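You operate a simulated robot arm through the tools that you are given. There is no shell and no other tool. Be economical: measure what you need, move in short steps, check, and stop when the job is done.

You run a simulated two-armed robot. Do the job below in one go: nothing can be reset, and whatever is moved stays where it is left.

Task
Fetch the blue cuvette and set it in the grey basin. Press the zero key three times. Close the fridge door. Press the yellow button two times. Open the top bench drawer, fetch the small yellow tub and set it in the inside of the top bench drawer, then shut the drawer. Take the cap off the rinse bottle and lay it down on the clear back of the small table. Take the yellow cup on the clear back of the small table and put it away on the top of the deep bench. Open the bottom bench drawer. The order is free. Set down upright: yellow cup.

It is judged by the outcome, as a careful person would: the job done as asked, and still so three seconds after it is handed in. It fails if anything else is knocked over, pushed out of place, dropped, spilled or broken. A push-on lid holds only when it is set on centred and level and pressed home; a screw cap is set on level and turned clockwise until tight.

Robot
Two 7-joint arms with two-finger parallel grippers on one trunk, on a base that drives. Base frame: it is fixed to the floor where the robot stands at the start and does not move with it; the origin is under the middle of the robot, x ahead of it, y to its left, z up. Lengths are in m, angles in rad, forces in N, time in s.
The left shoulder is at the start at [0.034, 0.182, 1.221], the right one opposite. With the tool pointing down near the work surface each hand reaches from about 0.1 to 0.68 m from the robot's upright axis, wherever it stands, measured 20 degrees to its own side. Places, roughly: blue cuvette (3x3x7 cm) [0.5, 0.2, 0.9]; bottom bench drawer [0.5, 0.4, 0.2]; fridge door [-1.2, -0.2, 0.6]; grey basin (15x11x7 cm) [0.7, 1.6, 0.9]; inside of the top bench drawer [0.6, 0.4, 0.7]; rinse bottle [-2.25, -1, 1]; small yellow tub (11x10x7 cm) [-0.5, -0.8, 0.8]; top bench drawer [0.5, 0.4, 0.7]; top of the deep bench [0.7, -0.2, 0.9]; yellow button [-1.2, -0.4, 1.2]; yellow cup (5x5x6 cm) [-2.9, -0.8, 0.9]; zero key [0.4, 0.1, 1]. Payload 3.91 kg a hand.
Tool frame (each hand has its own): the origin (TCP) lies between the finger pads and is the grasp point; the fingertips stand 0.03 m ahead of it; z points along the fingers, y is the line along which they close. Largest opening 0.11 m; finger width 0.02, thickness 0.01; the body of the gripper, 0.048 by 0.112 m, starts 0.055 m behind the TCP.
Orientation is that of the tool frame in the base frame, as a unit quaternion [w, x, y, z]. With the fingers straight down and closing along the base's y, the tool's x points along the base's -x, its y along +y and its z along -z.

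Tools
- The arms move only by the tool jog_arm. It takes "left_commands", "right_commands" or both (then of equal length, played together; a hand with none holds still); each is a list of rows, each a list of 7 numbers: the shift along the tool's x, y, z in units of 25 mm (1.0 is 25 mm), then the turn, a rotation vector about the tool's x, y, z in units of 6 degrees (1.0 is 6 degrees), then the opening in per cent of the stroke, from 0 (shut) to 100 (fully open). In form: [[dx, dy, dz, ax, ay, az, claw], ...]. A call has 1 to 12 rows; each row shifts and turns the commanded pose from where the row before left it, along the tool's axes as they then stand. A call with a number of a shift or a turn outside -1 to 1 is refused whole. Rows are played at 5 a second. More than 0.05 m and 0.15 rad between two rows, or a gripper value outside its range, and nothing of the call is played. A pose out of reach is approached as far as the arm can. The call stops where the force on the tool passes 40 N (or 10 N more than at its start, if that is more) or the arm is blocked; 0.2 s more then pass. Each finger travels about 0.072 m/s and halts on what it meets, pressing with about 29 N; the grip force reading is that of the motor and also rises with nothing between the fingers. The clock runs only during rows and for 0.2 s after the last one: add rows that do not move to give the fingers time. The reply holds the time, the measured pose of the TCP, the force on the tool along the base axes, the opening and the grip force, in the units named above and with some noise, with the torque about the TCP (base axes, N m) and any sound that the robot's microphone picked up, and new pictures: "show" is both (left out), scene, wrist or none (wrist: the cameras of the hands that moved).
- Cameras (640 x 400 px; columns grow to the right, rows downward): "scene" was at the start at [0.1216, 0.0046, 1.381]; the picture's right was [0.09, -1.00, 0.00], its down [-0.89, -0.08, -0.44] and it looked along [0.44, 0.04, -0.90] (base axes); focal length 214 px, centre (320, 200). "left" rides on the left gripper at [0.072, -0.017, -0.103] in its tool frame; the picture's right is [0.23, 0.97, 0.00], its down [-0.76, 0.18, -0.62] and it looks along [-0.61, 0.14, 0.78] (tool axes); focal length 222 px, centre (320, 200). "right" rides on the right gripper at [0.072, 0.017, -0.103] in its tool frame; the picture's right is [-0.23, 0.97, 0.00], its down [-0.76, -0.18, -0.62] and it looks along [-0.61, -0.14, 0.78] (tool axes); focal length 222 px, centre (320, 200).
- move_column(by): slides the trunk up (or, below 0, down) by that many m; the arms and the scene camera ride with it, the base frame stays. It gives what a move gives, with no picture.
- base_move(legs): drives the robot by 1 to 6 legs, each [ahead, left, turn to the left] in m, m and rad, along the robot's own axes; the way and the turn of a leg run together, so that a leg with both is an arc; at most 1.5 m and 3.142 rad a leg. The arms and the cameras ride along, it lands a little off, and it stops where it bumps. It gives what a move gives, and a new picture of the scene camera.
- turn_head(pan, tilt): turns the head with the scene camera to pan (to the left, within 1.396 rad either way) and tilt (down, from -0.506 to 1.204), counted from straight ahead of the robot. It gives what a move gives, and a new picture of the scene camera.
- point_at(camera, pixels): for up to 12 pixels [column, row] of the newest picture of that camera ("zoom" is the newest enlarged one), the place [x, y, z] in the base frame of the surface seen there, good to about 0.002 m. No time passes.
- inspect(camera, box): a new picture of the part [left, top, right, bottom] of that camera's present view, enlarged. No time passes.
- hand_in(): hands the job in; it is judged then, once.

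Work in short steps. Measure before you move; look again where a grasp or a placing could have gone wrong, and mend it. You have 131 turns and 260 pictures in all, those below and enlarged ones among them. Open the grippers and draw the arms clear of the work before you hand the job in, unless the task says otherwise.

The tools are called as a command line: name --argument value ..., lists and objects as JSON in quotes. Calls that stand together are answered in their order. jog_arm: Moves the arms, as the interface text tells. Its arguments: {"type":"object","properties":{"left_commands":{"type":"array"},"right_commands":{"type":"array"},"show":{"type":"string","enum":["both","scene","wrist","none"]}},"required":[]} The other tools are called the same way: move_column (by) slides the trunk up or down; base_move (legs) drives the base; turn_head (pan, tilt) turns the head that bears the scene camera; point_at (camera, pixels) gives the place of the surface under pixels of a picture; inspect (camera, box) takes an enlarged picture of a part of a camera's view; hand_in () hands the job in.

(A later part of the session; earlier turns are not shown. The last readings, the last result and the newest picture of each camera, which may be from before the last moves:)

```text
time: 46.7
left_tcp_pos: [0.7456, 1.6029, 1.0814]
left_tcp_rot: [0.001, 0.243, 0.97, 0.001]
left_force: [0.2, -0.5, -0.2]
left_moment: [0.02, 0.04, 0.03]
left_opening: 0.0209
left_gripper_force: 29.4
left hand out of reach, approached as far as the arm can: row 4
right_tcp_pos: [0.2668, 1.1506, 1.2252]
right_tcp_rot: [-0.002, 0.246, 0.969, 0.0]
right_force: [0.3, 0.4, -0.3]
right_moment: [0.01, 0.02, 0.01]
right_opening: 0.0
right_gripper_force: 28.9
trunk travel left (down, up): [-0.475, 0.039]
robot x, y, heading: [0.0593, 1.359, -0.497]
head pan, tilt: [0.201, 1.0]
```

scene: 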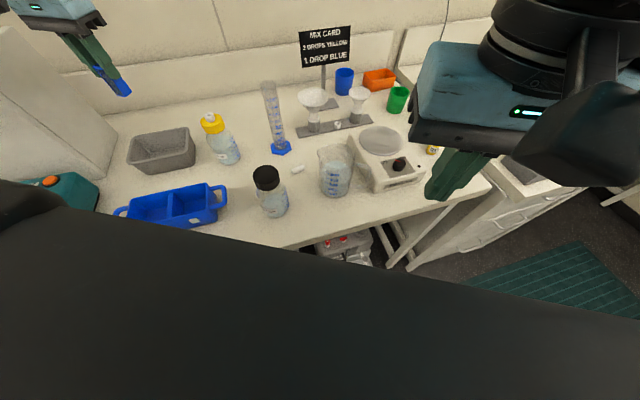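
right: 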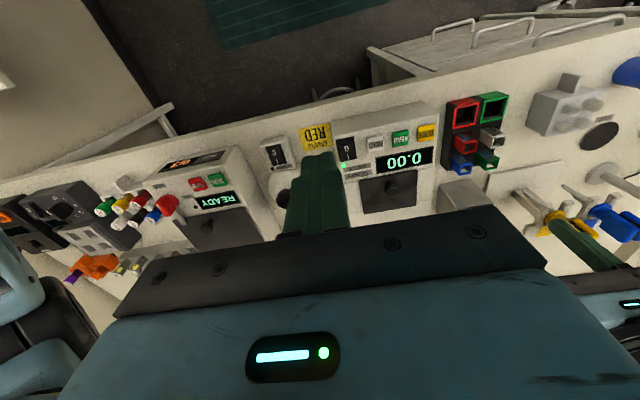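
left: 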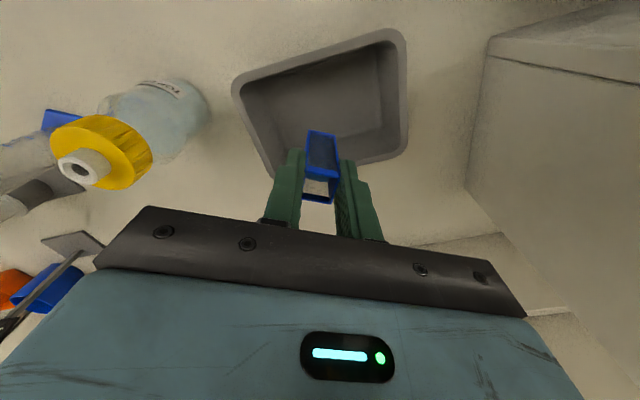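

Well placed over the basin. Lower to just above the floor, slowly at the end.

jog_arm --left_commands '[[0, 0, 0.9, 0, 0, 0, 0], [0, 0, 0.9, 0, 0, 0, 0], [0, 0, 0.9, 0, 0, 0, 0], [0, 0, 0.7, 0, 0, 0, 0], [0, 0, 0.3, 0, 0, 0, 0], [0, 0, 0.15, 0, 0, 0, 0], [0, 0, 0, 0, 0, 0, 0]]' --show "wrist"

```text
time: 48.3
left_tcp_pos: [0.7454, 1.6021, 0.9844]
left_tcp_rot: [-0.001, 0.243, 0.97, 0.001]
left_force: [-0.5, -0.4, -1.6]
left_moment: [-0.02, 0.0, -0.02]
left_opening: 0.021
left_gripper_force: 28.7
right_tcp_pos: [0.2669, 1.1524, 1.2244]
right_tcp_rot: [-0.002, 0.247, 0.969, -0.001]
right_force: [0.3, -0.7, 0.4]
right_moment: [0.02, 0.02, 0.0]
right_opening: 0.0
right_gripper_force: 28.7
trunk travel left (down, up): [-0.475, 0.039]
robot x, y, heading: [0.0543, 1.3527, -0.495]
head pan, tilt: [0.201, 1.0]
```

left: 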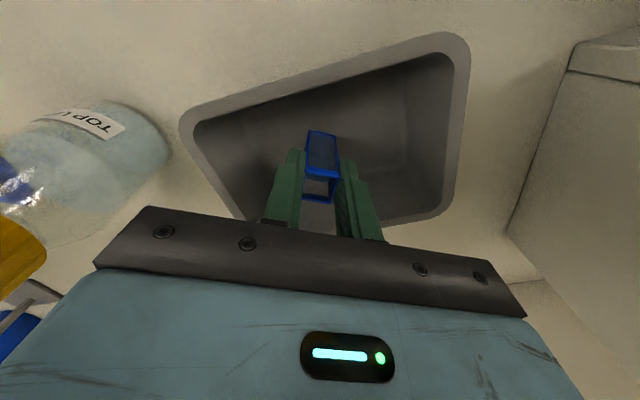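

No contact yet; nudge down until light contact.

jog_arm --left_commands '[[0, 0, 0.1, 0, 0, 0, 0], [0, 0, 0.1, 0, 0, 0, 0], [0, 0, 0, 0, 0, 0, 0]]' --show "none"

```text
time: 49.1
left_tcp_pos: [0.7449, 1.601, 0.9794]
left_tcp_rot: [-0.002, 0.243, 0.97, 0.002]
left_force: [0.2, 0.5, 0.0]
left_moment: [0.01, -0.02, 0.0]
left_opening: 0.0206
left_gripper_force: 29.0
right_tcp_pos: [0.2679, 1.1515, 1.2245]
right_tcp_rot: [-0.001, 0.246, 0.969, -0.001]
right_force: [0.0, 0.1, 0.1]
right_moment: [-0.02, -0.05, 0.0]
right_opening: 0.0
right_gripper_force: 29.2
trunk travel left (down, up): [-0.475, 0.039]
robot x, y, heading: [0.056, 1.3548, -0.498]
head pan, tilt: [0.201, 1.0]
```

jog_arm --left_commands '[[0, 0, 0.1, 0, 0, 0, 0], [0, 0, 0.1, 0, 0, 0, 0], [0, 0, 0.1, 0, 0, 0, 0], [0, 0, 0, 0, 0, 0, 0]]' --show "none"

```text
time: 50.1
left_tcp_pos: [0.7456, 1.5999, 0.9722]
left_tcp_rot: [0.0, 0.243, 0.97, 0.002]
left_force: [0.4, 0.5, 0.2]
left_moment: [-0.03, 0.0, -0.02]
left_opening: 0.0207
left_gripper_force: 28.6
right_tcp_pos: [0.2671, 1.1509, 1.2247]
right_tcp_rot: [-0.003, 0.246, 0.969, 0.0]
right_force: [-0.2, -0.5, -0.7]
right_moment: [-0.02, 0.01, 0.01]
right_opening: 0.0
right_gripper_force: 28.7
trunk travel left (down, up): [-0.475, 0.039]
robot x, y, heading: [0.0584, 1.3566, -0.497]
head pan, tilt: [0.201, 1.0]
```

Still free; continue gently.

jog_arm --left_commands '[[0, 0, 0.1, 0, 0, 0, 0], [0, 0, 0.1, 0, 0, 0, 0], [0, 0, 0.1, 0, 0, 0, 0], [0, 0, 0, 0, 0, 0, 0]]' --show "wrist"

```text
time: 51.2
left_tcp_pos: [0.7449, 1.6002, 0.9715]
left_tcp_rot: [0.007, 0.24, 0.971, 0.0]
left_force: [-7.4, 3.1, 22.5]
left_moment: [0.16, 0.52, -0.05]
left_opening: 0.0204
left_gripper_force: 29.2
right_tcp_pos: [0.2649, 1.1523, 1.2243]
right_tcp_rot: [-0.002, 0.246, 0.969, 0.0]
right_force: [-0.1, -0.4, -0.4]
right_moment: [0.0, 0.0, 0.0]
right_opening: 0.0002
right_gripper_force: 29.1
trunk travel left (down, up): [-0.475, 0.039]
robot x, y, heading: [0.0585, 1.3537, -0.489]
head pan, tilt: [0.201, 1.0]
stopped in row 4 (left hand): the force on the tool passed its limit at 41 N (the readings are from after the stop); the commanded pose is now the measured one
```

left: 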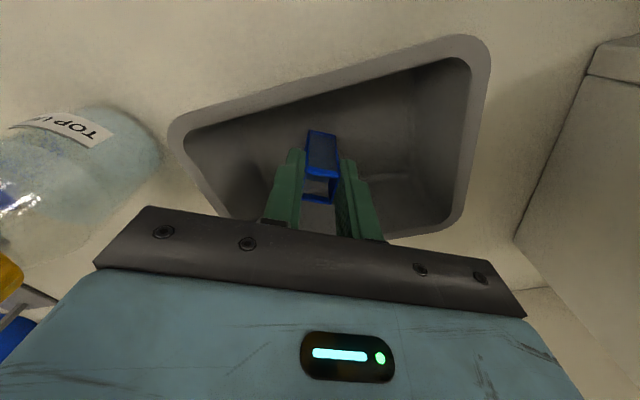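

On the basin floor. Ease off a hair and open gently, then lift straight up.

jog_arm --left_commands '[[0, 0, -0.04, 0, 0, 0, 0], [0, 0, 0, 0, 0, 0, 25], [0, 0, 0, 0, 0, 0, 40], [0, 0, 0, 0, 0, 0, 40], [0, 0, -0.5, 0, 0, 0, 40], [0, 0, -1, 0, 0, 0, 40], [0, 0, -1, 0, 0, 0, 40], [0, 0, -1, 0, 0, 0, 40], [0, 0, -1, 0, 0, 0, 40], [0, 0, -1, 0, 0, 0, 40]]' --show "wrist"

```text
time: 53.4
left_tcp_pos: [0.746, 1.5995, 1.1072]
left_tcp_rot: [0.004, 0.241, 0.971, 0.001]
left_force: [0.3, 0.6, 0.0]
left_moment: [0.03, -0.03, -0.01]
left_opening: 0.0438
left_gripper_force: 0.1
right_tcp_pos: [0.2668, 1.1516, 1.2246]
right_tcp_rot: [-0.002, 0.246, 0.969, -0.001]
right_force: [1.1, -0.7, -0.1]
right_moment: [-0.01, 0.0, -0.01]
right_opening: 0.0001
right_gripper_force: 29.4
trunk travel left (down, up): [-0.475, 0.039]
robot x, y, heading: [0.0559, 1.3575, -0.497]
head pan, tilt: [0.201, 1.0]
```

left: 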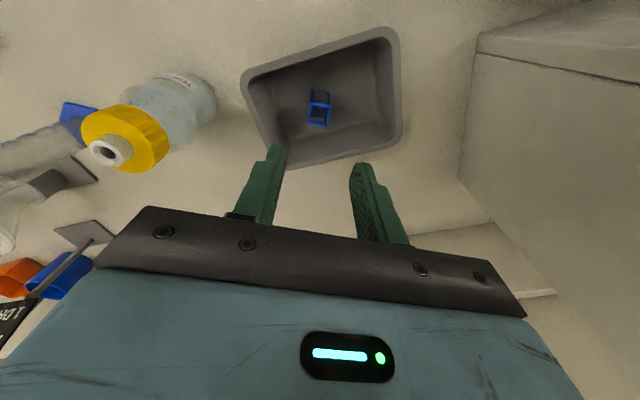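

Cuvette stands upright in the basin. Now raise and retract the left arm towards the body.

jog_arm --left_commands '[[0.5, -0.6, -1, 0, 0, 0, 40], [0.5, -0.6, -1, 0, 0, 0, 40], [0.5, -0.8, -1, 0, 0, 0, 40], [0.6, -0.8, -1, 0, 0, 0, 40], [1, -0.8, -0.5, 0, 0, 0, 40], [1, -0.8, 0, 0, 0, 0, 40], [1, -0.8, 0, 0, 0, 0, 40], [1, -0.8, 0, 0, 0, 0, 40], [1, -0.8, 0, 0, 0, 0, 40], [1, -0.5, 0, 0, 0, 0, 40], [0, -0.5, 0, 0, 0, 0, 40]]' --show "none"

base_move --legs '[[-0.35, 0, 0], [0, 0, 0.49]]'

```text
time: 55.8
left_tcp_pos: [0.4746, 1.5209, 1.216]
left_tcp_rot: [0.004, 0.241, 0.971, 0.001]
left_force: [-0.8, 0.4, 0.1]
left_moment: [0.01, -0.01, -0.02]
left_opening: 0.0438
left_gripper_force: 0.1
right_tcp_pos: [0.2672, 1.1509, 1.2247]
right_tcp_rot: [-0.003, 0.246, 0.969, -0.001]
right_force: [0.6, -0.2, -0.2]
right_moment: [0.03, 0.03, 0.01]
right_opening: 0.0001
right_gripper_force: 28.7
trunk travel left (down, up): [-0.475, 0.039]
robot x, y, heading: [0.0583, 1.3543, -0.499]
head pan, tilt: [0.201, 1.0]
```

```text
time: 59.5
left_tcp_pos: [0.0374, 1.8648, 1.217]
left_tcp_rot: [0.004, 0.003, 1.0, 0.002]
left_force: [0.2, -0.8, -0.7]
left_moment: [-0.02, -0.02, -0.01]
left_opening: 0.044
left_gripper_force: 0.1
right_tcp_pos: [0.0278, 1.4409, 1.2244]
right_tcp_rot: [-0.002, 0.008, 1.0, -0.001]
right_force: [-0.2, 0.6, -0.3]
right_moment: [0.0, -0.01, 0.01]
right_opening: 0.0
right_gripper_force: 28.8
trunk travel left (down, up): [-0.475, 0.039]
robot x, y, heading: [-0.2529, 1.5268, -0.011]
head pan, tilt: [0.201, 1.0]
```

scene: 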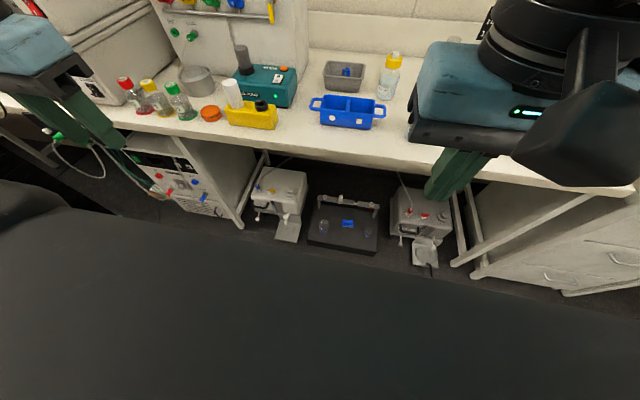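

Drive right toward the drawer unit (y≈0.4), backing off a bit.

base_move --legs '[[-0.15, -1.1, 0]]'

turn_head --pan 0.0 --tilt 0.75

```text
time: 69.5
left_tcp_pos: [-0.1254, 0.7628, 1.2165]
left_tcp_rot: [0.004, 0.0, 1.0, 0.002]
left_force: [-0.4, -0.8, 0.0]
left_moment: [-0.03, -0.02, 0.02]
left_opening: 0.044
left_gripper_force: 0.0
right_tcp_pos: [-0.1347, 0.3392, 1.2229]
right_tcp_rot: [-0.002, 0.006, 1.0, -0.001]
right_force: [0.0, -0.3, -0.9]
right_moment: [0.03, 0.0, -0.02]
right_opening: 0.0
right_gripper_force: 29.2
trunk travel left (down, up): [-0.475, 0.039]
robot x, y, heading: [-0.4152, 0.4214, -0.009]
head pan, tilt: [0.201, 1.0]
```

scene: 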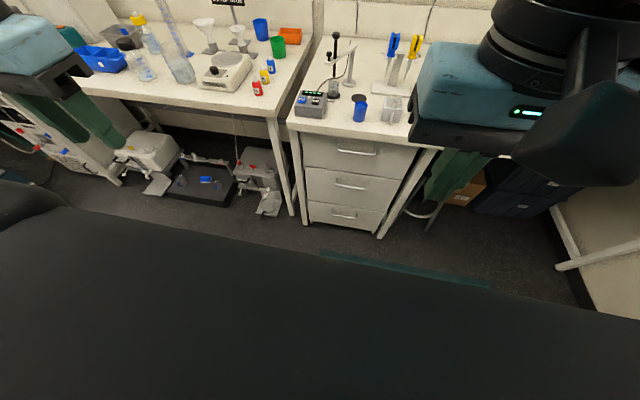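

```text
time: 70.2
left_tcp_pos: [-0.1273, 0.7643, 1.2172]
left_tcp_rot: [0.003, 0.0, 1.0, 0.002]
left_force: [0.5, -0.3, 0.1]
left_moment: [0.0, 0.02, -0.02]
left_opening: 0.0439
left_gripper_force: 0.0
right_tcp_pos: [-0.1343, 0.3391, 1.2241]
right_tcp_rot: [-0.002, 0.006, 1.0, 0.0]
right_force: [0.1, 0.0, -0.5]
right_moment: [0.0, -0.03, 0.0]
right_opening: 0.0
right_gripper_force: 29.0
trunk travel left (down, up): [-0.475, 0.039]
robot x, y, heading: [-0.416, 0.4211, -0.006]
head pan, tilt: [0.0, 0.75]
```

scene: 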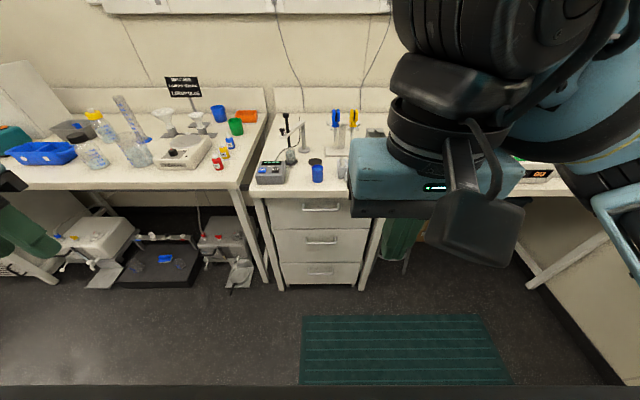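

Three drawers with bar handles at (320,208), (321,241), (321,271). Measure the handles and faces.

point_at --camera "scene" --pixels '[[304, 210], [320, 210], [337, 209], [320, 203], [320, 225], [308, 243], [335, 242], [310, 274], [322, 274], [333, 273], [275, 200], [365, 230]]'

inspect --camera "scene" --box '[250, 180, 390, 300]'

```text
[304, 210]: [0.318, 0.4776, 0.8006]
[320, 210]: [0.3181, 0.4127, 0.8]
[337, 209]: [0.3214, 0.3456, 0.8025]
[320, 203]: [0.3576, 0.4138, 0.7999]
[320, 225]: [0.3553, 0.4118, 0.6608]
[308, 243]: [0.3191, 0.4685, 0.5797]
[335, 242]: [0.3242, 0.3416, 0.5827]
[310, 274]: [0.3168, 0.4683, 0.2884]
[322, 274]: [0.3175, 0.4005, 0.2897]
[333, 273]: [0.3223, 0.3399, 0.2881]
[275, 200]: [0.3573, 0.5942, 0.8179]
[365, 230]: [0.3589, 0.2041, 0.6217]
```

```text
3.33 times, centred on (320, 240) of scene
```

zoom: 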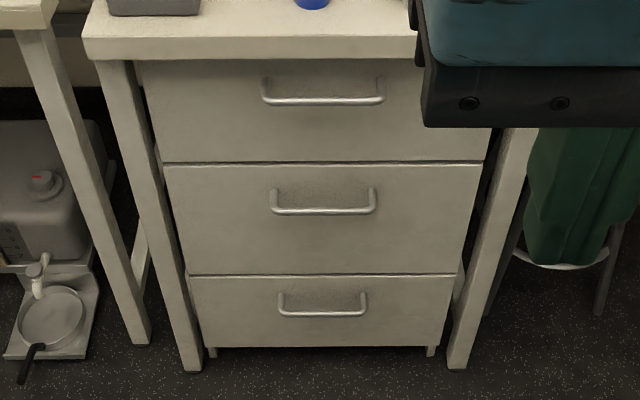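

Handles: bars at x≈0.319, y 0.34–0.48; z 0.80 (top) and 0.29 (bottom), faces at x 0.357. I shift so the left arm faces them, lower the trunk, and extend the left hand before turning it.

base_move --legs '[[0.0, -0.22, 0.006]]'

move_column --by -0.22

jog_arm --left_commands '[[-1, -0.5, 0, 0, 0, 0, 40], [-1, -0.5, 0, 0, 0, 0, 40], [-1, -0.5, 0, 0, 0, 0, 40], [-1, -0.5, 0, 0, 0, 0, 40], [-1, -0.5, 0, 0, 0, 0, 40], [-1, -0.5, 0, 0, 0, 0, 40], [-1, -0.5, 0, 0, 0, 0, 40], [-1, -0.5, 0, 0, 0, 0, 40], [-1, -0.5, 0, 0, 0, 0, 40], [-1, -0.5, 0, 0, 0, 0, 40]]' --show "none"

```text
time: 72.8
left_tcp_pos: [-0.1284, 0.5465, 1.2154]
left_tcp_rot: [0.004, -0.002, 1.0, 0.002]
left_force: [-0.2, 0.4, 0.9]
left_moment: [-0.01, -0.02, 0.01]
left_opening: 0.0441
left_gripper_force: 0.2
right_tcp_pos: [-0.1357, 0.1202, 1.2244]
right_tcp_rot: [-0.002, 0.002, 1.0, -0.001]
right_force: [0.2, -0.4, 0.3]
right_moment: [0.01, 0.01, 0.01]
right_opening: 0.0
right_gripper_force: 28.7
trunk travel left (down, up): [-0.475, 0.039]
robot x, y, heading: [-0.415, 0.2033, -0.008]
head pan, tilt: [0.0, 0.75]
```

scene: 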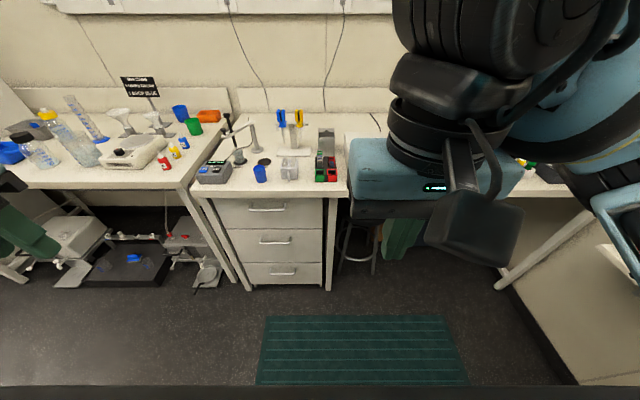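

```text
time: 75.1
left_tcp_pos: [-0.1298, 0.545, 0.9967]
left_tcp_rot: [0.004, -0.002, 1.0, 0.002]
left_force: [0.3, -0.2, 0.2]
left_moment: [-0.02, 0.01, 0.0]
left_opening: 0.044
left_gripper_force: 0.1
right_tcp_pos: [-0.1296, 0.1204, 1.0047]
right_tcp_rot: [-0.017, 0.018, 1.0, 0.001]
right_force: [-0.3, 0.2, -0.6]
right_moment: [0.01, 0.01, 0.01]
right_opening: 0.0
right_gripper_force: 28.8
trunk travel left (down, up): [-0.255, 0.259]
robot x, y, heading: [-0.4162, 0.2033, -0.003]
head pan, tilt: [0.0, 0.75]
```

```text
time: 77.3
left_tcp_pos: [0.1231, 0.4209, 0.9959]
left_tcp_rot: [0.003, -0.003, 1.0, 0.002]
left_force: [0.4, -0.9, 0.1]
left_moment: [-0.01, 0.01, -0.01]
left_opening: 0.0437
left_gripper_force: 0.1
right_tcp_pos: [-0.1294, 0.1222, 1.003]
right_tcp_rot: [-0.016, 0.015, 1.0, 0.0]
right_force: [-0.6, -0.7, -0.7]
right_moment: [-0.01, 0.01, 0.01]
right_opening: 0.0003
right_gripper_force: 29.1
trunk travel left (down, up): [-0.255, 0.259]
robot x, y, heading: [-0.4154, 0.2058, -0.005]
head pan, tilt: [0.0, 0.75]
```

Pitch the left hand forward (−72° first), then look.

jog_arm --left_commands '[[0, 0, 0, 0, -1, 0, 40], [0, 0, 0, 0, -1, 0, 40], [0, 0, 0, 0, -1, 0, 40], [0, 0, 0, 0, -1, 0, 40], [0, 0, 0, 0, -1, 0, 40], [0, 0, 0, 0, -1, 0, 40], [0, 0, 0, 0, -1, 0, 40], [0, 0, 0, 0, -1, 0, 40], [0, 0, 0, 0, -1, 0, 40], [0, 0, 0, 0, -1, 0, 40], [0, 0, 0, 0, -1, 0, 40], [0, 0, 0, 0, -1, 0, 40]]' --show "none"

jog_arm --left_commands '[[0, 0, 0, 0, -1, 0, 40], [0, 0, 0, 0, -1, 0, 40], [0, 0, 0, 0, -1, 0, 40], [0, 0, 0, 0, 0, 1, 40], [0, 0, 0, 0, 0, 1, 40], [0, 0, 0, 0, 0, 1, 40], [0, 0, 0, 0, 0, 1, 40], [0, 0, 0, 0, 0, 1, 40], [0, 0, 0, 0, 0, 1, 40], [0, 0, 0, 0, 0, 1, 40], [0, 0, 0, 0, 0, 1, 40], [0, 0, 0, 0, 0, 1, 40]]' --show "both"

```text
time: 79.9
left_tcp_pos: [0.122, 0.4217, 0.9972]
left_tcp_rot: [0.592, 0.0, 0.806, 0.001]
left_force: [0.4, 0.2, -0.2]
left_moment: [-0.01, 0.01, -0.04]
left_opening: 0.044
left_gripper_force: 0.0
right_tcp_pos: [-0.1314, 0.1208, 1.0025]
right_tcp_rot: [-0.013, 0.013, 1.0, -0.001]
right_force: [-0.1, -0.2, 0.6]
right_moment: [0.04, 0.01, 0.0]
right_opening: 0.0
right_gripper_force: 29.3
trunk travel left (down, up): [-0.255, 0.259]
robot x, y, heading: [-0.4169, 0.2025, -0.001]
head pan, tilt: [0.0, 0.75]
```

```text
time: 82.5
left_tcp_pos: [0.1225, 0.4211, 0.9968]
left_tcp_rot: [0.58, 0.344, 0.675, 0.299]
left_force: [0.7, 0.6, 0.4]
left_moment: [-0.03, 0.0, 0.0]
left_opening: 0.0441
left_gripper_force: 0.0
left hand out of reach, approached as far as the arm can: row 2, 3
right_tcp_pos: [-0.1305, 0.1212, 1.0019]
right_tcp_rot: [-0.013, 0.011, 1.0, -0.003]
right_force: [0.1, 0.9, 0.1]
right_moment: [-0.01, 0.0, 0.02]
right_opening: 0.0
right_gripper_force: 28.8
trunk travel left (down, up): [-0.255, 0.259]
robot x, y, heading: [-0.4157, 0.2033, -0.007]
head pan, tilt: [0.0, 0.75]
```

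scene: 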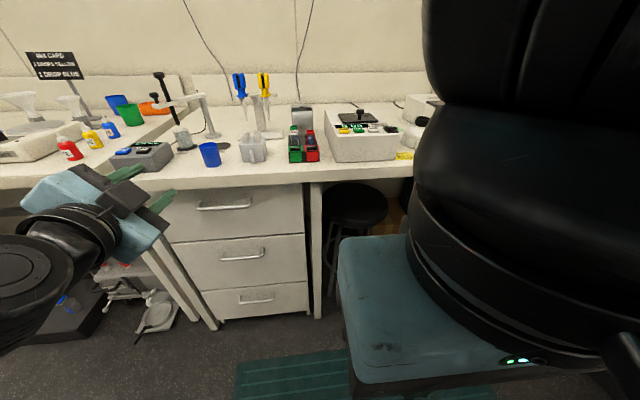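
left: 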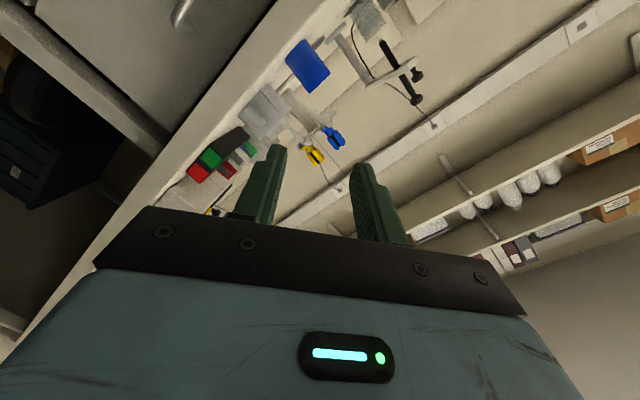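

Hand now points forward (8° down) with roll 54°. Finish the roll and move down toward handle height in front.

jog_arm --left_commands '[[0, 0, 0, 0, 0, 1, 55], [0, 0, 0, 0, 0, 1, 55], [0, 0, 0, 0, 0, 1, 55], [0, 0, 0, 0, 0, 1, 55], [0, 0, 0, 0, 0, 1, 55], [0, 0, 0, 0, 0, 1, 55], [0, -1, 0.4, 0, 0, 0, 55], [0, -1, 0.4, 0, 0, 0, 55], [0, -1, 0.4, 0, 0, 0, 55], [0, -1, 0.4, 0, 0, 0, 55], [0, -1, 0.4, 0, 0, 0, 55], [0, -1, 0.4, 0, 0, 0, 55]]' --show "both"

```text
time: 85.1
left_tcp_pos: [0.1241, 0.4208, 0.9896]
left_tcp_rot: [0.458, 0.536, 0.538, 0.463]
left_force: [-0.1, 0.0, -1.9]
left_moment: [0.02, 0.02, -0.03]
left_opening: 0.0608
left_gripper_force: 0.0
left hand out of reach, approached as far as the arm can: row 7, 8, 9, 10, 11, 12
right_tcp_pos: [-0.1326, 0.1202, 1.0021]
right_tcp_rot: [-0.013, 0.009, 1.0, -0.004]
right_force: [-0.2, 0.7, 0.7]
right_moment: [0.01, -0.02, -0.02]
right_opening: 0.0
right_gripper_force: 29.1
trunk travel left (down, up): [-0.255, 0.259]
robot x, y, heading: [-0.4141, 0.2044, 0.001]
head pan, tilt: [0.0, 0.75]
```

scene: 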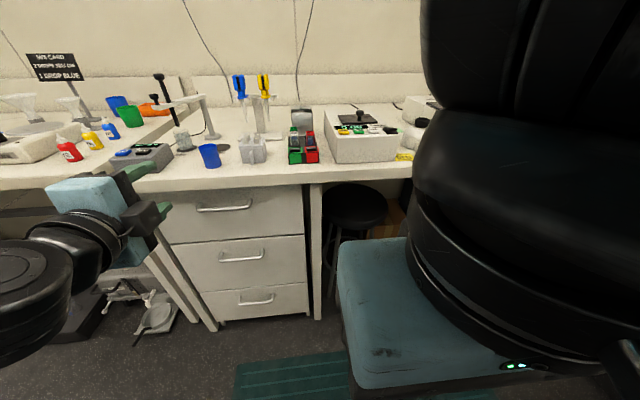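
left: 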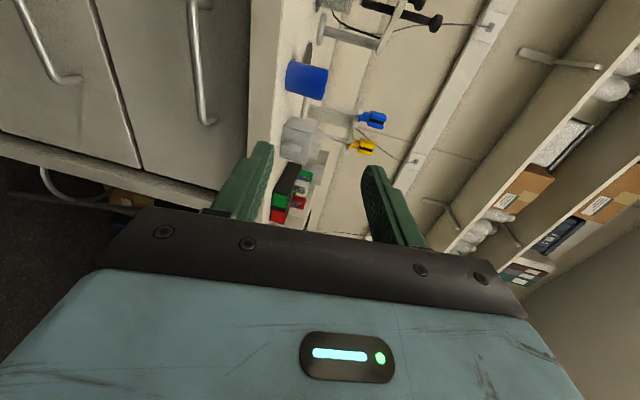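

The arm won't go lower at this pitch, so I lower the trunk 0.19 m instead.

move_column --by -0.19

inspect --camera "left" --box '[0, 0, 640, 400]'

```text
time: 86.4
left_tcp_pos: [0.1471, 0.4207, 0.8222]
left_tcp_rot: [0.434, 0.555, 0.556, 0.44]
left_force: [0.6, 0.2, -0.7]
left_moment: [-0.03, 0.02, 0.0]
left_opening: 0.0609
left_gripper_force: 0.0
right_tcp_pos: [-0.1052, 0.1273, 0.8837]
right_tcp_rot: [-0.059, 0.063, 0.996, 0.001]
right_force: [5.7, -0.1, -40.8]
right_moment: [-1.48, -1.55, -0.2]
right_opening: 0.0002
right_gripper_force: 29.2
trunk travel left (down, up): [-0.133, 0.381]
robot x, y, heading: [-0.4128, 0.2071, -0.002]
head pan, tilt: [0.0, 0.75]
stopped: the force on the tool passed its limit at 72 N (the readings are from after the stop); the commanded pose is now the measured one
```

```text
1.00 times, centred on (320, 200) of left (not enlarged: the box is as wide or as high as the picture)
```

zoom: 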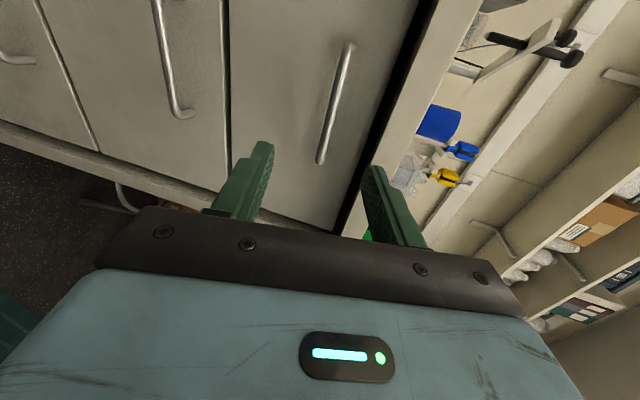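

The right arm got loaded (−41 N), perhaps touching the robot's own body. Look with the right camera and raise that hand.

jog_arm --right_commands '[[0, 0, -1, 0, 0, 0, 0], [0, 0, -1, 0, 0, 0, 0], [0, 0, -1, 0, 0, 0, 0], [0, 0, -1, 0, 0, 0, 0]]' --show "both"

```text
time: 86.7
left_tcp_pos: [0.147, 0.4206, 0.8219]
left_tcp_rot: [0.435, 0.555, 0.556, 0.44]
left_force: [-0.2, 0.2, -0.8]
left_moment: [0.0, 0.01, 0.02]
left_opening: 0.0605
left_gripper_force: 0.1
right_tcp_pos: [-0.1029, 0.1246, 0.8825]
right_tcp_rot: [-0.061, 0.065, 0.996, -0.009]
right_force: [0.9, -6.7, -24.0]
right_moment: [0.02, -1.31, 0.34]
right_opening: 0.0
right_gripper_force: 29.3
trunk travel left (down, up): [-0.133, 0.381]
robot x, y, heading: [-0.4121, 0.2059, -0.003]
head pan, tilt: [0.0, 0.75]
stopped in row 1 (right hand): the force on the tool passed its limit at 89 N (the readings are from after the stop); the commanded pose is now the measured one
```

scene: 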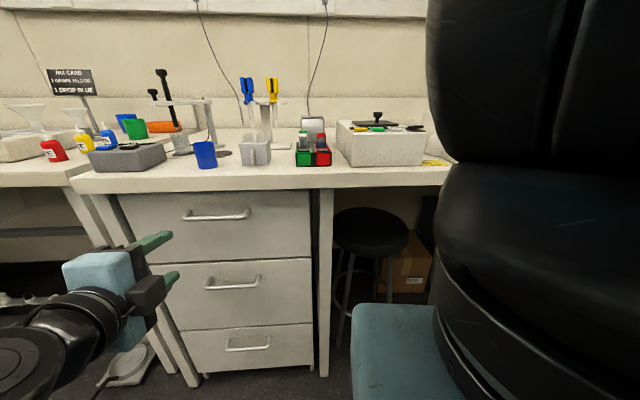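
right: 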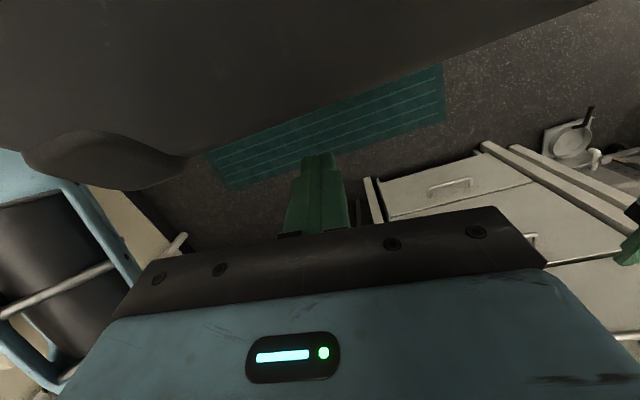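

The right wrist is right beside the head, so I try moving it outward (right) and forward instead.

jog_arm --right_commands '[[-0.3, -0.3, 0, 0, 0, 0, 0], [-0.5, -0.5, 0, 0, 0, 0, 0], [-0.5, -0.5, 0, 0, 0, 0, 0]]' --show "none"

```text
time: 87.0
left_tcp_pos: [0.1461, 0.4206, 0.8242]
left_tcp_rot: [0.435, 0.555, 0.556, 0.44]
left_force: [0.4, -0.9, -0.6]
left_moment: [-0.01, 0.0, -0.01]
left_opening: 0.0607
left_gripper_force: 0.0
right_tcp_pos: [-0.1015, 0.1236, 0.8786]
right_tcp_rot: [-0.062, 0.068, 0.996, -0.016]
right_force: [-3.0, -9.6, -23.6]
right_moment: [0.43, -1.78, 0.69]
right_opening: 0.0
right_gripper_force: 28.8
trunk travel left (down, up): [-0.133, 0.381]
robot x, y, heading: [-0.417, 0.2009, -0.004]
head pan, tilt: [0.0, 0.75]
stopped in row 1 (right hand): the force on the tool passed its limit at 51 N (the readings are from after the stop); the commanded pose is now the measured one
```

Relieve by raising the trunk a little, then see the force.

move_column --by 0.06

turn_head --pan -0.6 --tilt 1.0

```text
time: 87.3
left_tcp_pos: [0.1458, 0.4215, 0.8259]
left_tcp_rot: [0.436, 0.555, 0.555, 0.44]
left_force: [-0.1, -0.2, 0.1]
left_moment: [0.01, 0.02, -0.02]
left_opening: 0.0606
left_gripper_force: 0.0
right_tcp_pos: [-0.1033, 0.1234, 0.8756]
right_tcp_rot: [-0.064, 0.068, 0.995, -0.021]
right_force: [-7.7, -9.6, -16.8]
right_moment: [0.66, -1.94, 0.89]
right_opening: 0.0
right_gripper_force: 28.6
trunk travel left (down, up): [-0.135, 0.379]
robot x, y, heading: [-0.4137, 0.2045, -0.0]
head pan, tilt: [0.0, 0.75]
stopped: the force on the tool passed its limit at 44 N (the readings are from after the stop); the commanded pose is now the measured one
```

```text
time: 88.3
left_tcp_pos: [0.147, 0.421, 0.8261]
left_tcp_rot: [0.435, 0.555, 0.555, 0.441]
left_force: [-0.4, -0.2, 0.3]
left_moment: [0.02, -0.03, -0.01]
left_opening: 0.0604
left_gripper_force: 0.0
right_tcp_pos: [-0.1071, 0.1223, 0.8768]
right_tcp_rot: [-0.053, 0.056, 0.997, -0.019]
right_force: [-81.8, -8.5, -67.4]
right_moment: [-1.51, -15.08, 3.7]
right_opening: 0.0
right_gripper_force: 28.7
trunk travel left (down, up): [-0.135, 0.379]
robot x, y, heading: [-0.4179, 0.2021, -0.005]
head pan, tilt: [-0.6, 1.0]
```

scene: 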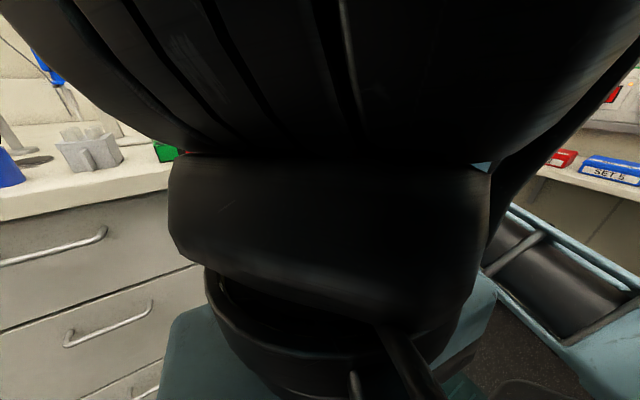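

Confirmed: the right wrist presses against the head. Turn the head away to the left and up.

turn_head --pan 0.7 --tilt 0.3

jog_arm --right_commands '[[-0.3, 0, 0.3, 0, 0, 0, 0], [-0.5, 0, 0.5, 0, 0, 0, 0], [-0.5, 0, 0.5, 0, 0, 0, 0], [-0.5, -0.5, 0.5, 0, 0, 0, 0]]' --show "none"

```text
time: 89.8
left_tcp_pos: [0.1454, 0.4214, 0.826]
left_tcp_rot: [0.435, 0.555, 0.556, 0.44]
left_force: [0.3, -0.4, -0.6]
left_moment: [-0.01, 0.03, 0.02]
left_opening: 0.0605
left_gripper_force: 0.1
right_tcp_pos: [-0.1006, 0.1245, 0.8838]
right_tcp_rot: [-0.065, 0.074, 0.995, -0.013]
right_force: [-0.8, -1.3, 0.0]
right_moment: [0.01, -0.01, -0.06]
right_opening: 0.0
right_gripper_force: 28.9
trunk travel left (down, up): [-0.135, 0.379]
robot x, y, heading: [-0.4164, 0.2025, -0.006]
head pan, tilt: [0.7, 0.3]
```

scene: 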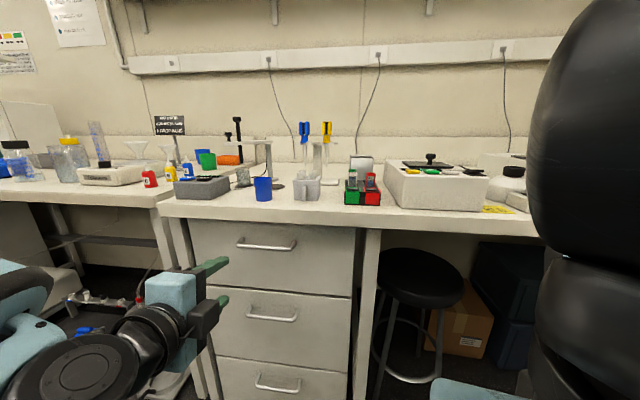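

```text
time: 90.8
left_tcp_pos: [0.1472, 0.4204, 0.8257]
left_tcp_rot: [0.435, 0.555, 0.556, 0.44]
left_force: [0.5, 0.1, 0.7]
left_moment: [0.01, 0.04, -0.01]
left_opening: 0.0605
left_gripper_force: 0.0
right_tcp_pos: [-0.0658, 0.1044, 0.8309]
right_tcp_rot: [-0.061, 0.071, 0.996, -0.014]
right_force: [0.3, 0.6, 0.9]
right_moment: [-0.01, -0.01, 0.01]
right_opening: 0.0
right_gripper_force: 29.4
trunk travel left (down, up): [-0.135, 0.379]
robot x, y, heading: [-0.4148, 0.2009, -0.004]
head pan, tilt: [0.7, 0.3]
```

Freed. Move the right hand 0.2 m further right, then use the scene camera again.

jog_arm --right_commands '[[0, -1, 0.2, 0, 0, 0, 0], [0, -1, 0.2, 0, 0, 0, 0], [0, -1, 0.2, 0, 0, 0, 0], [0, -1, 0.2, 0, 0, 0, 0], [0, -1, 0, 0, 0, 0, 0], [0, -1, 0, 0, 0, 0, 0], [0, -1, 0, 0, 0, 0, 0], [0, -1, 0, 0, 0, 0, 0]]' --show "none"

move_column --by -0.025

turn_head --pan 0.3 --tilt 0.6

```text
time: 92.5
left_tcp_pos: [0.1452, 0.4209, 0.8261]
left_tcp_rot: [0.435, 0.555, 0.555, 0.441]
left_force: [-0.1, -0.5, -0.9]
left_moment: [-0.03, -0.01, -0.01]
left_opening: 0.0605
left_gripper_force: 0.1
right_tcp_pos: [-0.0961, -0.0931, 0.8178]
right_tcp_rot: [-0.059, 0.069, 0.996, -0.015]
right_force: [-0.5, -0.7, 0.9]
right_moment: [-0.01, 0.01, -0.01]
right_opening: 0.0002
right_gripper_force: 29.1
trunk travel left (down, up): [-0.135, 0.379]
robot x, y, heading: [-0.4138, 0.2011, -0.002]
head pan, tilt: [0.7, 0.3]
```

```text
time: 93.3
left_tcp_pos: [0.1532, 0.4217, 0.7918]
left_tcp_rot: [0.429, 0.56, 0.559, 0.435]
left_force: [0.5, -0.2, 0.7]
left_moment: [0.04, 0.03, 0.01]
left_opening: 0.0604
left_gripper_force: 0.0
right_tcp_pos: [-0.0957, -0.094, 0.7941]
right_tcp_rot: [-0.06, 0.069, 0.996, -0.015]
right_force: [0.6, -0.1, 0.2]
right_moment: [-0.01, 0.0, -0.01]
right_opening: 0.0
right_gripper_force: 28.9
trunk travel left (down, up): [-0.11, 0.404]
robot x, y, heading: [-0.4149, 0.2022, 0.0]
head pan, tilt: [0.7, 0.3]
```

```text
time: 94.1
left_tcp_pos: [0.1533, 0.4203, 0.7908]
left_tcp_rot: [0.429, 0.56, 0.559, 0.435]
left_force: [-0.7, -0.6, -1.2]
left_moment: [0.0, -0.01, 0.01]
left_opening: 0.0603
left_gripper_force: 0.1
right_tcp_pos: [-0.0947, -0.0948, 0.7929]
right_tcp_rot: [-0.06, 0.069, 0.996, -0.015]
right_force: [-0.4, 0.3, 0.6]
right_moment: [0.02, 0.04, 0.04]
right_opening: 0.0001
right_gripper_force: 29.0
trunk travel left (down, up): [-0.11, 0.404]
robot x, y, heading: [-0.4175, 0.204, -0.001]
head pan, tilt: [0.3, 0.6]
```

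scene: 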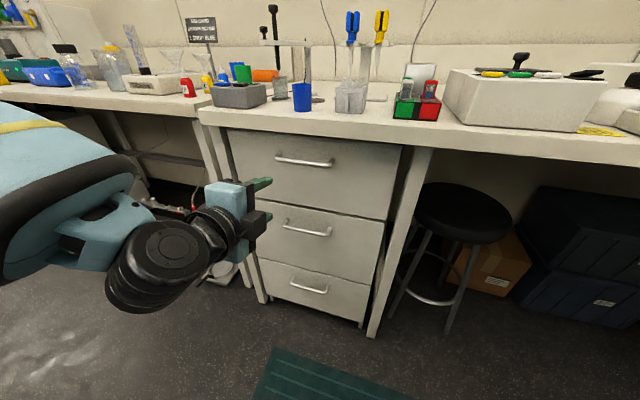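

Hand faces the top handle, 15° down. Approach along +x, 5/7 of the way, then check.

jog_arm --left_commands '[[-0.05, 0.273, 0.886, 0, 0, 0, 42], [-0.05, 0.273, 0.886, 0, 0, 0, 42], [-0.05, 0.273, 0.886, 0, 0, 0, 42], [-0.05, 0.273, 0.886, 0, 0, 0, 42], [-0.05, 0.273, 0.886, 0, 0, 0, 42], [0, 0, 0, 0, 0, 0, 42]]' --show "both"

```text
time: 95.5
left_tcp_pos: [0.2687, 0.4157, 0.7959]
left_tcp_rot: [0.43, 0.559, 0.56, 0.434]
left_force: [-0.3, 0.3, -0.4]
left_moment: [-0.03, 0.0, 0.0]
left_opening: 0.0464
left_gripper_force: 0.0
right_tcp_pos: [-0.0953, -0.0933, 0.7935]
right_tcp_rot: [-0.061, 0.069, 0.996, -0.015]
right_force: [0.8, -0.4, -0.5]
right_moment: [-0.04, 0.0, 0.02]
right_opening: 0.0
right_gripper_force: 29.4
trunk travel left (down, up): [-0.11, 0.404]
robot x, y, heading: [-0.4182, 0.2006, -0.003]
head pan, tilt: [0.3, 0.6]
```

scene: 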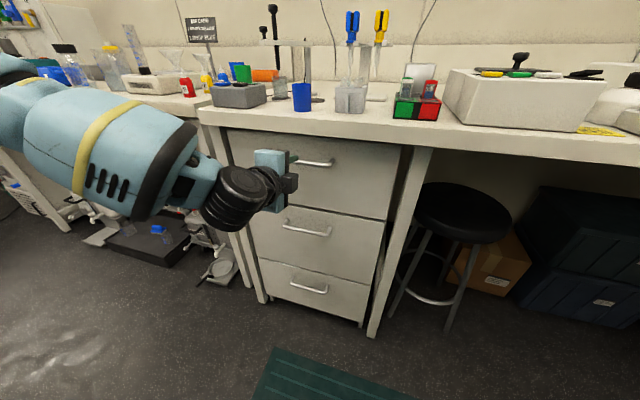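
left: 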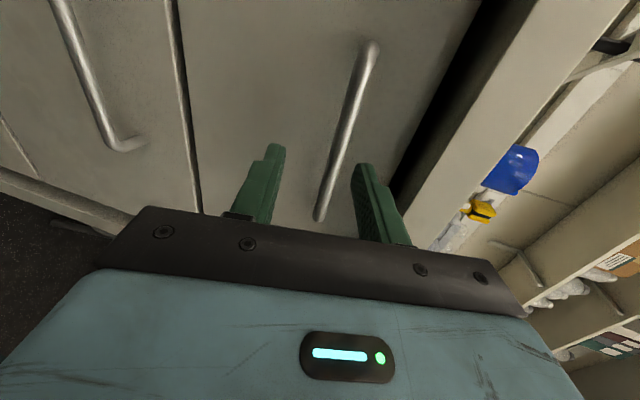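

The bar lies between the fingers. Measure it, then close in.

point_at --camera "left" --pixels '[[345, 130], [330, 180], [365, 70], [355, 100], [420, 150], [300, 100]]'

```text
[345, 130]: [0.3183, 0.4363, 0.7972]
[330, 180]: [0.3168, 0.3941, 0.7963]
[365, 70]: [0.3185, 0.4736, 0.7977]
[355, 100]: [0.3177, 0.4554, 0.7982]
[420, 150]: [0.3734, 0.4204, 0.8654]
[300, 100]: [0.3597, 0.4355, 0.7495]
```

jog_arm --left_commands '[[-0.05, 0.27, 0.86, 0, 0, 0, 42], [-0.05, 0.26, 0.86, 0, 0, 0, 42], [0, 0, 0, 0, 0, 0, 0], [0, 0, 0, 0, 0, 0, 0], [0, 0, 0, 0, 0, 0, 0]]' --show "wrist"

```text
time: 96.7
left_tcp_pos: [0.313, 0.4158, 0.799]
left_tcp_rot: [0.43, 0.559, 0.559, 0.436]
left_force: [1.6, -0.1, 3.0]
left_moment: [-0.4, -0.05, -0.11]
left_opening: 0.0117
left_gripper_force: 44.8
right_tcp_pos: [-0.0955, -0.0946, 0.793]
right_tcp_rot: [-0.06, 0.069, 0.996, -0.016]
right_force: [-0.3, 0.0, 0.4]
right_moment: [0.05, 0.0, 0.0]
right_opening: 0.0002
right_gripper_force: 28.9
trunk travel left (down, up): [-0.11, 0.404]
robot x, y, heading: [-0.4136, 0.2006, -0.005]
head pan, tilt: [0.3, 0.6]
```

left: 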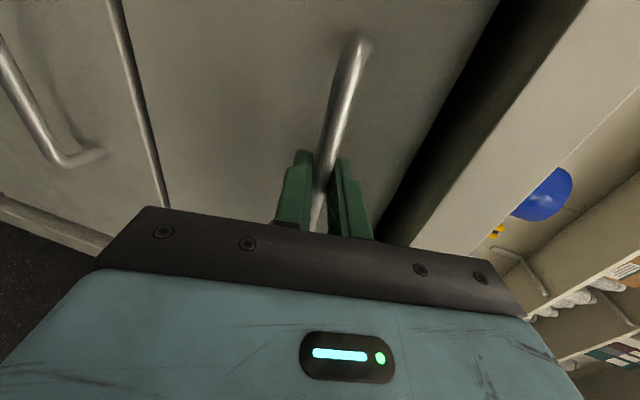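

Bar gripped (12 mm). Pull by driving the base back 0.28 m.

base_move --legs '[[-0.28, 0, 0]]'

```text
time: 98.7
left_tcp_pos: [0.0339, 0.4147, 0.7986]
left_tcp_rot: [0.431, 0.559, 0.559, 0.435]
left_force: [1.6, -2.8, 5.5]
left_moment: [-0.33, -0.08, 0.33]
left_opening: 0.0119
left_gripper_force: 45.4
right_tcp_pos: [-0.3741, -0.0927, 0.7942]
right_tcp_rot: [-0.06, 0.069, 0.996, -0.015]
right_force: [-0.7, 0.0, -0.4]
right_moment: [0.0, 0.0, -0.03]
right_opening: 0.0
right_gripper_force: 29.1
trunk travel left (down, up): [-0.11, 0.404]
robot x, y, heading: [-0.6935, 0.2045, -0.009]
head pan, tilt: [0.3, 0.6]
```

scene: 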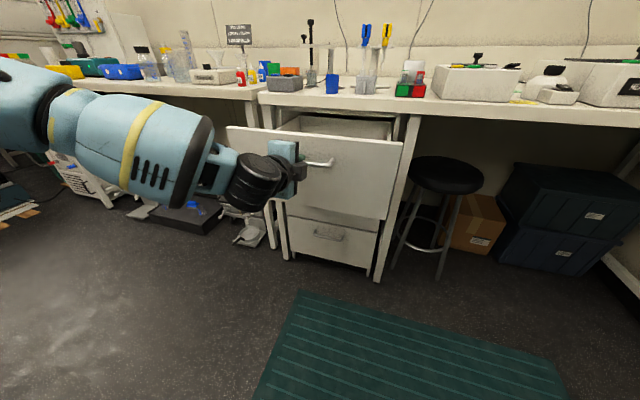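

Drawer is open 0.28 m. Release and back the hand off.

jog_arm --left_commands '[[0, 0, 0, 0, 0, 0, 42], [0, 0, 0, 0, 0, 0, 42], [0, 0, -1, 0, 0, 0, 42], [0, 0, -1, 0, 0, 0, 42], [0, 0, -1, 0, 0, 0, 42], [0, 0, -1, 0, 0, 0, 42]]' --show "none"

move_column --by 0.36

turn_head --pan 0.0 --tilt 0.85

```text
time: 100.1
left_tcp_pos: [-0.0625, 0.4133, 0.8249]
left_tcp_rot: [0.431, 0.56, 0.558, 0.435]
left_force: [-0.1, -0.2, 0.8]
left_moment: [-0.04, -0.03, 0.02]
left_opening: 0.046
left_gripper_force: 0.0
right_tcp_pos: [-0.3744, -0.0932, 0.7938]
right_tcp_rot: [-0.059, 0.069, 0.996, -0.015]
right_force: [-0.1, -1.0, 0.7]
right_moment: [0.02, 0.01, 0.0]
right_opening: 0.0002
right_gripper_force: 29.0
trunk travel left (down, up): [-0.11, 0.404]
robot x, y, heading: [-0.6943, 0.1971, -0.001]
head pan, tilt: [0.3, 0.6]
```

```text
time: 103.6
left_tcp_pos: [-0.0624, 0.4136, 1.1831]
left_tcp_rot: [0.43, 0.559, 0.559, 0.435]
left_force: [-0.4, 0.3, -0.5]
left_moment: [-0.02, 0.0, -0.01]
left_opening: 0.0461
left_gripper_force: 0.1
right_tcp_pos: [-0.3744, -0.0941, 1.1548]
right_tcp_rot: [-0.06, 0.068, 0.996, -0.015]
right_force: [0.9, -0.3, 1.0]
right_moment: [-0.02, 0.03, 0.02]
right_opening: 0.0001
right_gripper_force: 29.0
trunk travel left (down, up): [-0.47, 0.044]
robot x, y, heading: [-0.693, 0.204, -0.0]
head pan, tilt: [0.3, 0.6]
```

```text
time: 104.4
left_tcp_pos: [-0.0627, 0.4139, 1.1841]
left_tcp_rot: [0.431, 0.56, 0.559, 0.435]
left_force: [-0.8, 0.4, -0.2]
left_moment: [0.02, 0.01, 0.0]
left_opening: 0.0461
left_gripper_force: 0.1
right_tcp_pos: [-0.3745, -0.0938, 1.154]
right_tcp_rot: [-0.061, 0.069, 0.996, -0.016]
right_force: [-0.3, -0.5, -0.1]
right_moment: [-0.03, 0.01, -0.01]
right_opening: 0.0
right_gripper_force: 28.9
trunk travel left (down, up): [-0.47, 0.044]
robot x, y, heading: [-0.6982, 0.2044, -0.001]
head pan, tilt: [0.0, 0.85]
```

scene: 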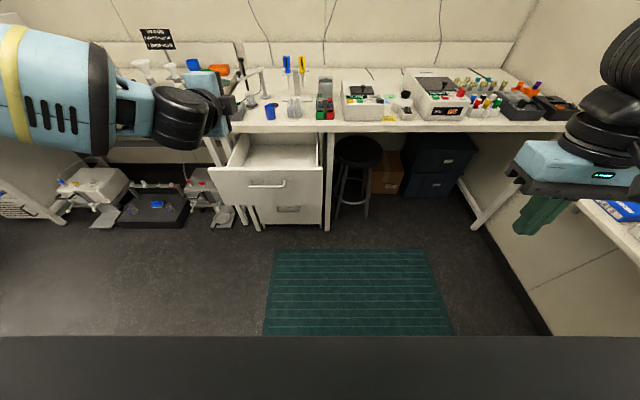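

Measure the drawer interior, and look right for the yellow tub.

point_at --camera "scene" --pixels '[[280, 155], [250, 155], [310, 155], [285, 146], [265, 168], [220, 172], [322, 172], [265, 182]]'

turn_head --pan -1.3 --tilt 0.7

```text
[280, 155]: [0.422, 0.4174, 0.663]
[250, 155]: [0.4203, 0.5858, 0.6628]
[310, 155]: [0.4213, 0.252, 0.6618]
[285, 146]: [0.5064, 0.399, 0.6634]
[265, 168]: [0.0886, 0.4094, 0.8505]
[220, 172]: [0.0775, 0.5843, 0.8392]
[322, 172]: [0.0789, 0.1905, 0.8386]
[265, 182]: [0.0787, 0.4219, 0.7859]
```

```text
time: 105.8
left_tcp_pos: [-0.0624, 0.4136, 1.1839]
left_tcp_rot: [0.431, 0.559, 0.559, 0.435]
left_force: [0.3, -0.6, 1.0]
left_moment: [0.02, -0.02, -0.03]
left_opening: 0.0462
left_gripper_force: 0.1
right_tcp_pos: [-0.3744, -0.0929, 1.1541]
right_tcp_rot: [-0.06, 0.07, 0.996, -0.015]
right_force: [0.0, 0.9, -0.1]
right_moment: [0.03, 0.05, -0.04]
right_opening: 0.0
right_gripper_force: 28.9
trunk travel left (down, up): [-0.47, 0.044]
robot x, y, heading: [-0.6952, 0.2059, -0.001]
head pan, tilt: [-1.3, 0.7]
```

scene: 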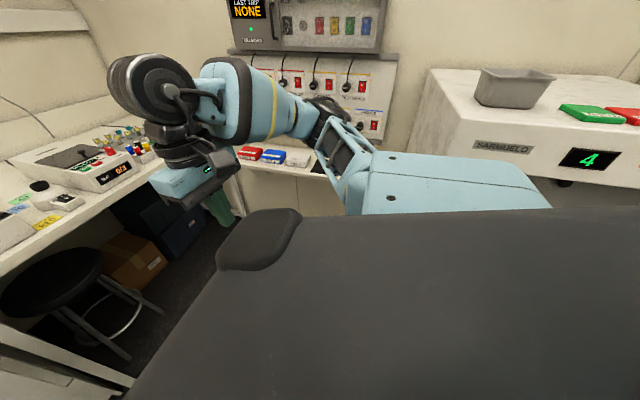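

Drawer floor is z 0.662, interior y 0.25–0.585. Before turning to fetch the tub, I rotate the left hand back to pointing down.

jog_arm --left_commands '[[0, 0, 0, 0, 0, -1, 42], [0, 0, 0, 0, 0, -1, 42], [0, 0, 0, 0, 0, -1, 42], [0, 0, 0, 0, 0, -1, 42], [0, 0, 0, 0, 0, -1, 42], [0, 0, 0, 0, 0, -1, 42], [0, 0, 0, 0, 0, -1, 42], [0, 0, 0, 0, 0, -1, 42], [0, 0, 0, 0, 0, -1, 42], [0, 0, 0, 0, 0, -1, 42], [0, 0, 0, 0, 0, -1, 42], [0, 0, 0, 0, 0, -1, 42]]' --show "none"

jog_arm --left_commands '[[0, 0, 0, 0, 0, -1, 42], [0, 0, 0, 0, 0, -1, 42], [0, 0, 0, 0, 0, -1, 42], [0, 0, 0, 0, 1, 0, 42], [0, 0, 0, 0, 1, 0, 42], [0, 0, 0, 0, 1, 0, 42], [0, 0, 0, 0, 1, 0, 42], [0, 0, 0, 0, 1, 0, 42], [0, 0, 0, 0, 1, 0, 42], [0, 0, 0, 0, 1, 0, 42], [0, 0, 0, 0, 1, 0, 42], [0, 0, 0, 0, 1, 0, 42]]' --show "none"

jog_arm --left_commands '[[0, 0, 0, 0, 1, 0, 42], [0, 0, 0, 0, 1, 0, 42], [0, 0, 0, 0, 1, 0, 42], [0, 0, 0, 0, 0.57, 0, 42], [1, 0.5, 0, 0, 0, 0, 42], [1, 0.5, 0, 0, 0, 0, 42], [1, 0.5, 0, 0, 0, 0, 42], [1, 0.5, 0, 0, 0, 0, 42], [1, 0.5, 0, 0, 0, 0, 42], [1, 0.5, 0, 0, 0, 0, 42], [1, 0, 0, 0, 0, 0, 42], [1, 0, 0, 0, 0, 0, 42]]' --right_commands '[[0, 0, 0, 0, -1, 0, 0], [0, 0, 0, 0, -0.15, 0, 0], [0, 0, 0, 0, 0, 0, 0], [0, 0, 0, 0, 0, 0, 0], [0, 0, 0, 0, 0, 0, 0], [0, 0, 0, 0, 0, 0, 0], [0, 0, 0, 0, 0, 0, 0], [0, 0, 0, 0, 0, 0, 0], [0, 0, 0, 0, 0, 0, 0], [0, 0, 0, 0, 0, 0, 0], [0, 0, 0, 0, 0, 0, 0], [0, 0, 0, 0, 0, 0, 0]]' --show "none"

```text
time: 108.5
left_tcp_pos: [-0.063, 0.4139, 1.1833]
left_tcp_rot: [0.605, 0.124, 0.781, 0.097]
left_force: [-0.6, 0.0, -0.5]
left_moment: [0.03, 0.01, 0.04]
left_opening: 0.046
left_gripper_force: 0.1
right_tcp_pos: [-0.3732, -0.0926, 1.1544]
right_tcp_rot: [-0.06, 0.069, 0.996, -0.015]
right_force: [-0.2, 0.6, -0.2]
right_moment: [0.01, -0.01, 0.0]
right_opening: 0.0
right_gripper_force: 29.0
trunk travel left (down, up): [-0.47, 0.044]
robot x, y, heading: [-0.6935, 0.2006, -0.001]
head pan, tilt: [-1.3, 0.7]
```

```text
time: 111.0
left_tcp_pos: [-0.0608, 0.4365, 1.1864]
left_tcp_rot: [0.184, -0.001, 0.983, 0.002]
left_force: [0.5, 1.2, -0.2]
left_moment: [-0.03, 0.01, -0.02]
left_opening: 0.0462
left_gripper_force: 0.2
left hand out of reach, approached as far as the arm can: row 12
right_tcp_pos: [-0.3744, -0.0932, 1.1536]
right_tcp_rot: [-0.06, 0.07, 0.996, -0.015]
right_force: [0.7, -0.5, 0.7]
right_moment: [-0.03, 0.01, 0.01]
right_opening: 0.0001
right_gripper_force: 29.2
trunk travel left (down, up): [-0.47, 0.044]
robot x, y, heading: [-0.6943, 0.2023, -0.006]
head pan, tilt: [-1.3, 0.7]
```

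```text
time: 113.7
left_tcp_pos: [-0.2815, 0.5619, 1.1584]
left_tcp_rot: [0.054, -0.002, 0.999, 0.002]
left_force: [-0.5, 0.4, 0.6]
left_moment: [0.01, -0.03, 0.01]
left_opening: 0.0462
left_gripper_force: 0.0
left hand out of reach, approached as far as the arm can: row 1, 2, 3, 4
right_tcp_pos: [-0.3745, -0.0923, 1.1552]
right_tcp_rot: [0.0, 0.068, 0.997, -0.019]
right_force: [-0.3, -0.1, -0.1]
right_moment: [0.0, 0.0, 0.03]
right_opening: 0.0
right_gripper_force: 28.9
trunk travel left (down, up): [-0.47, 0.044]
robot x, y, heading: [-0.6926, 0.2026, -0.006]
head pan, tilt: [-1.3, 0.7]
```

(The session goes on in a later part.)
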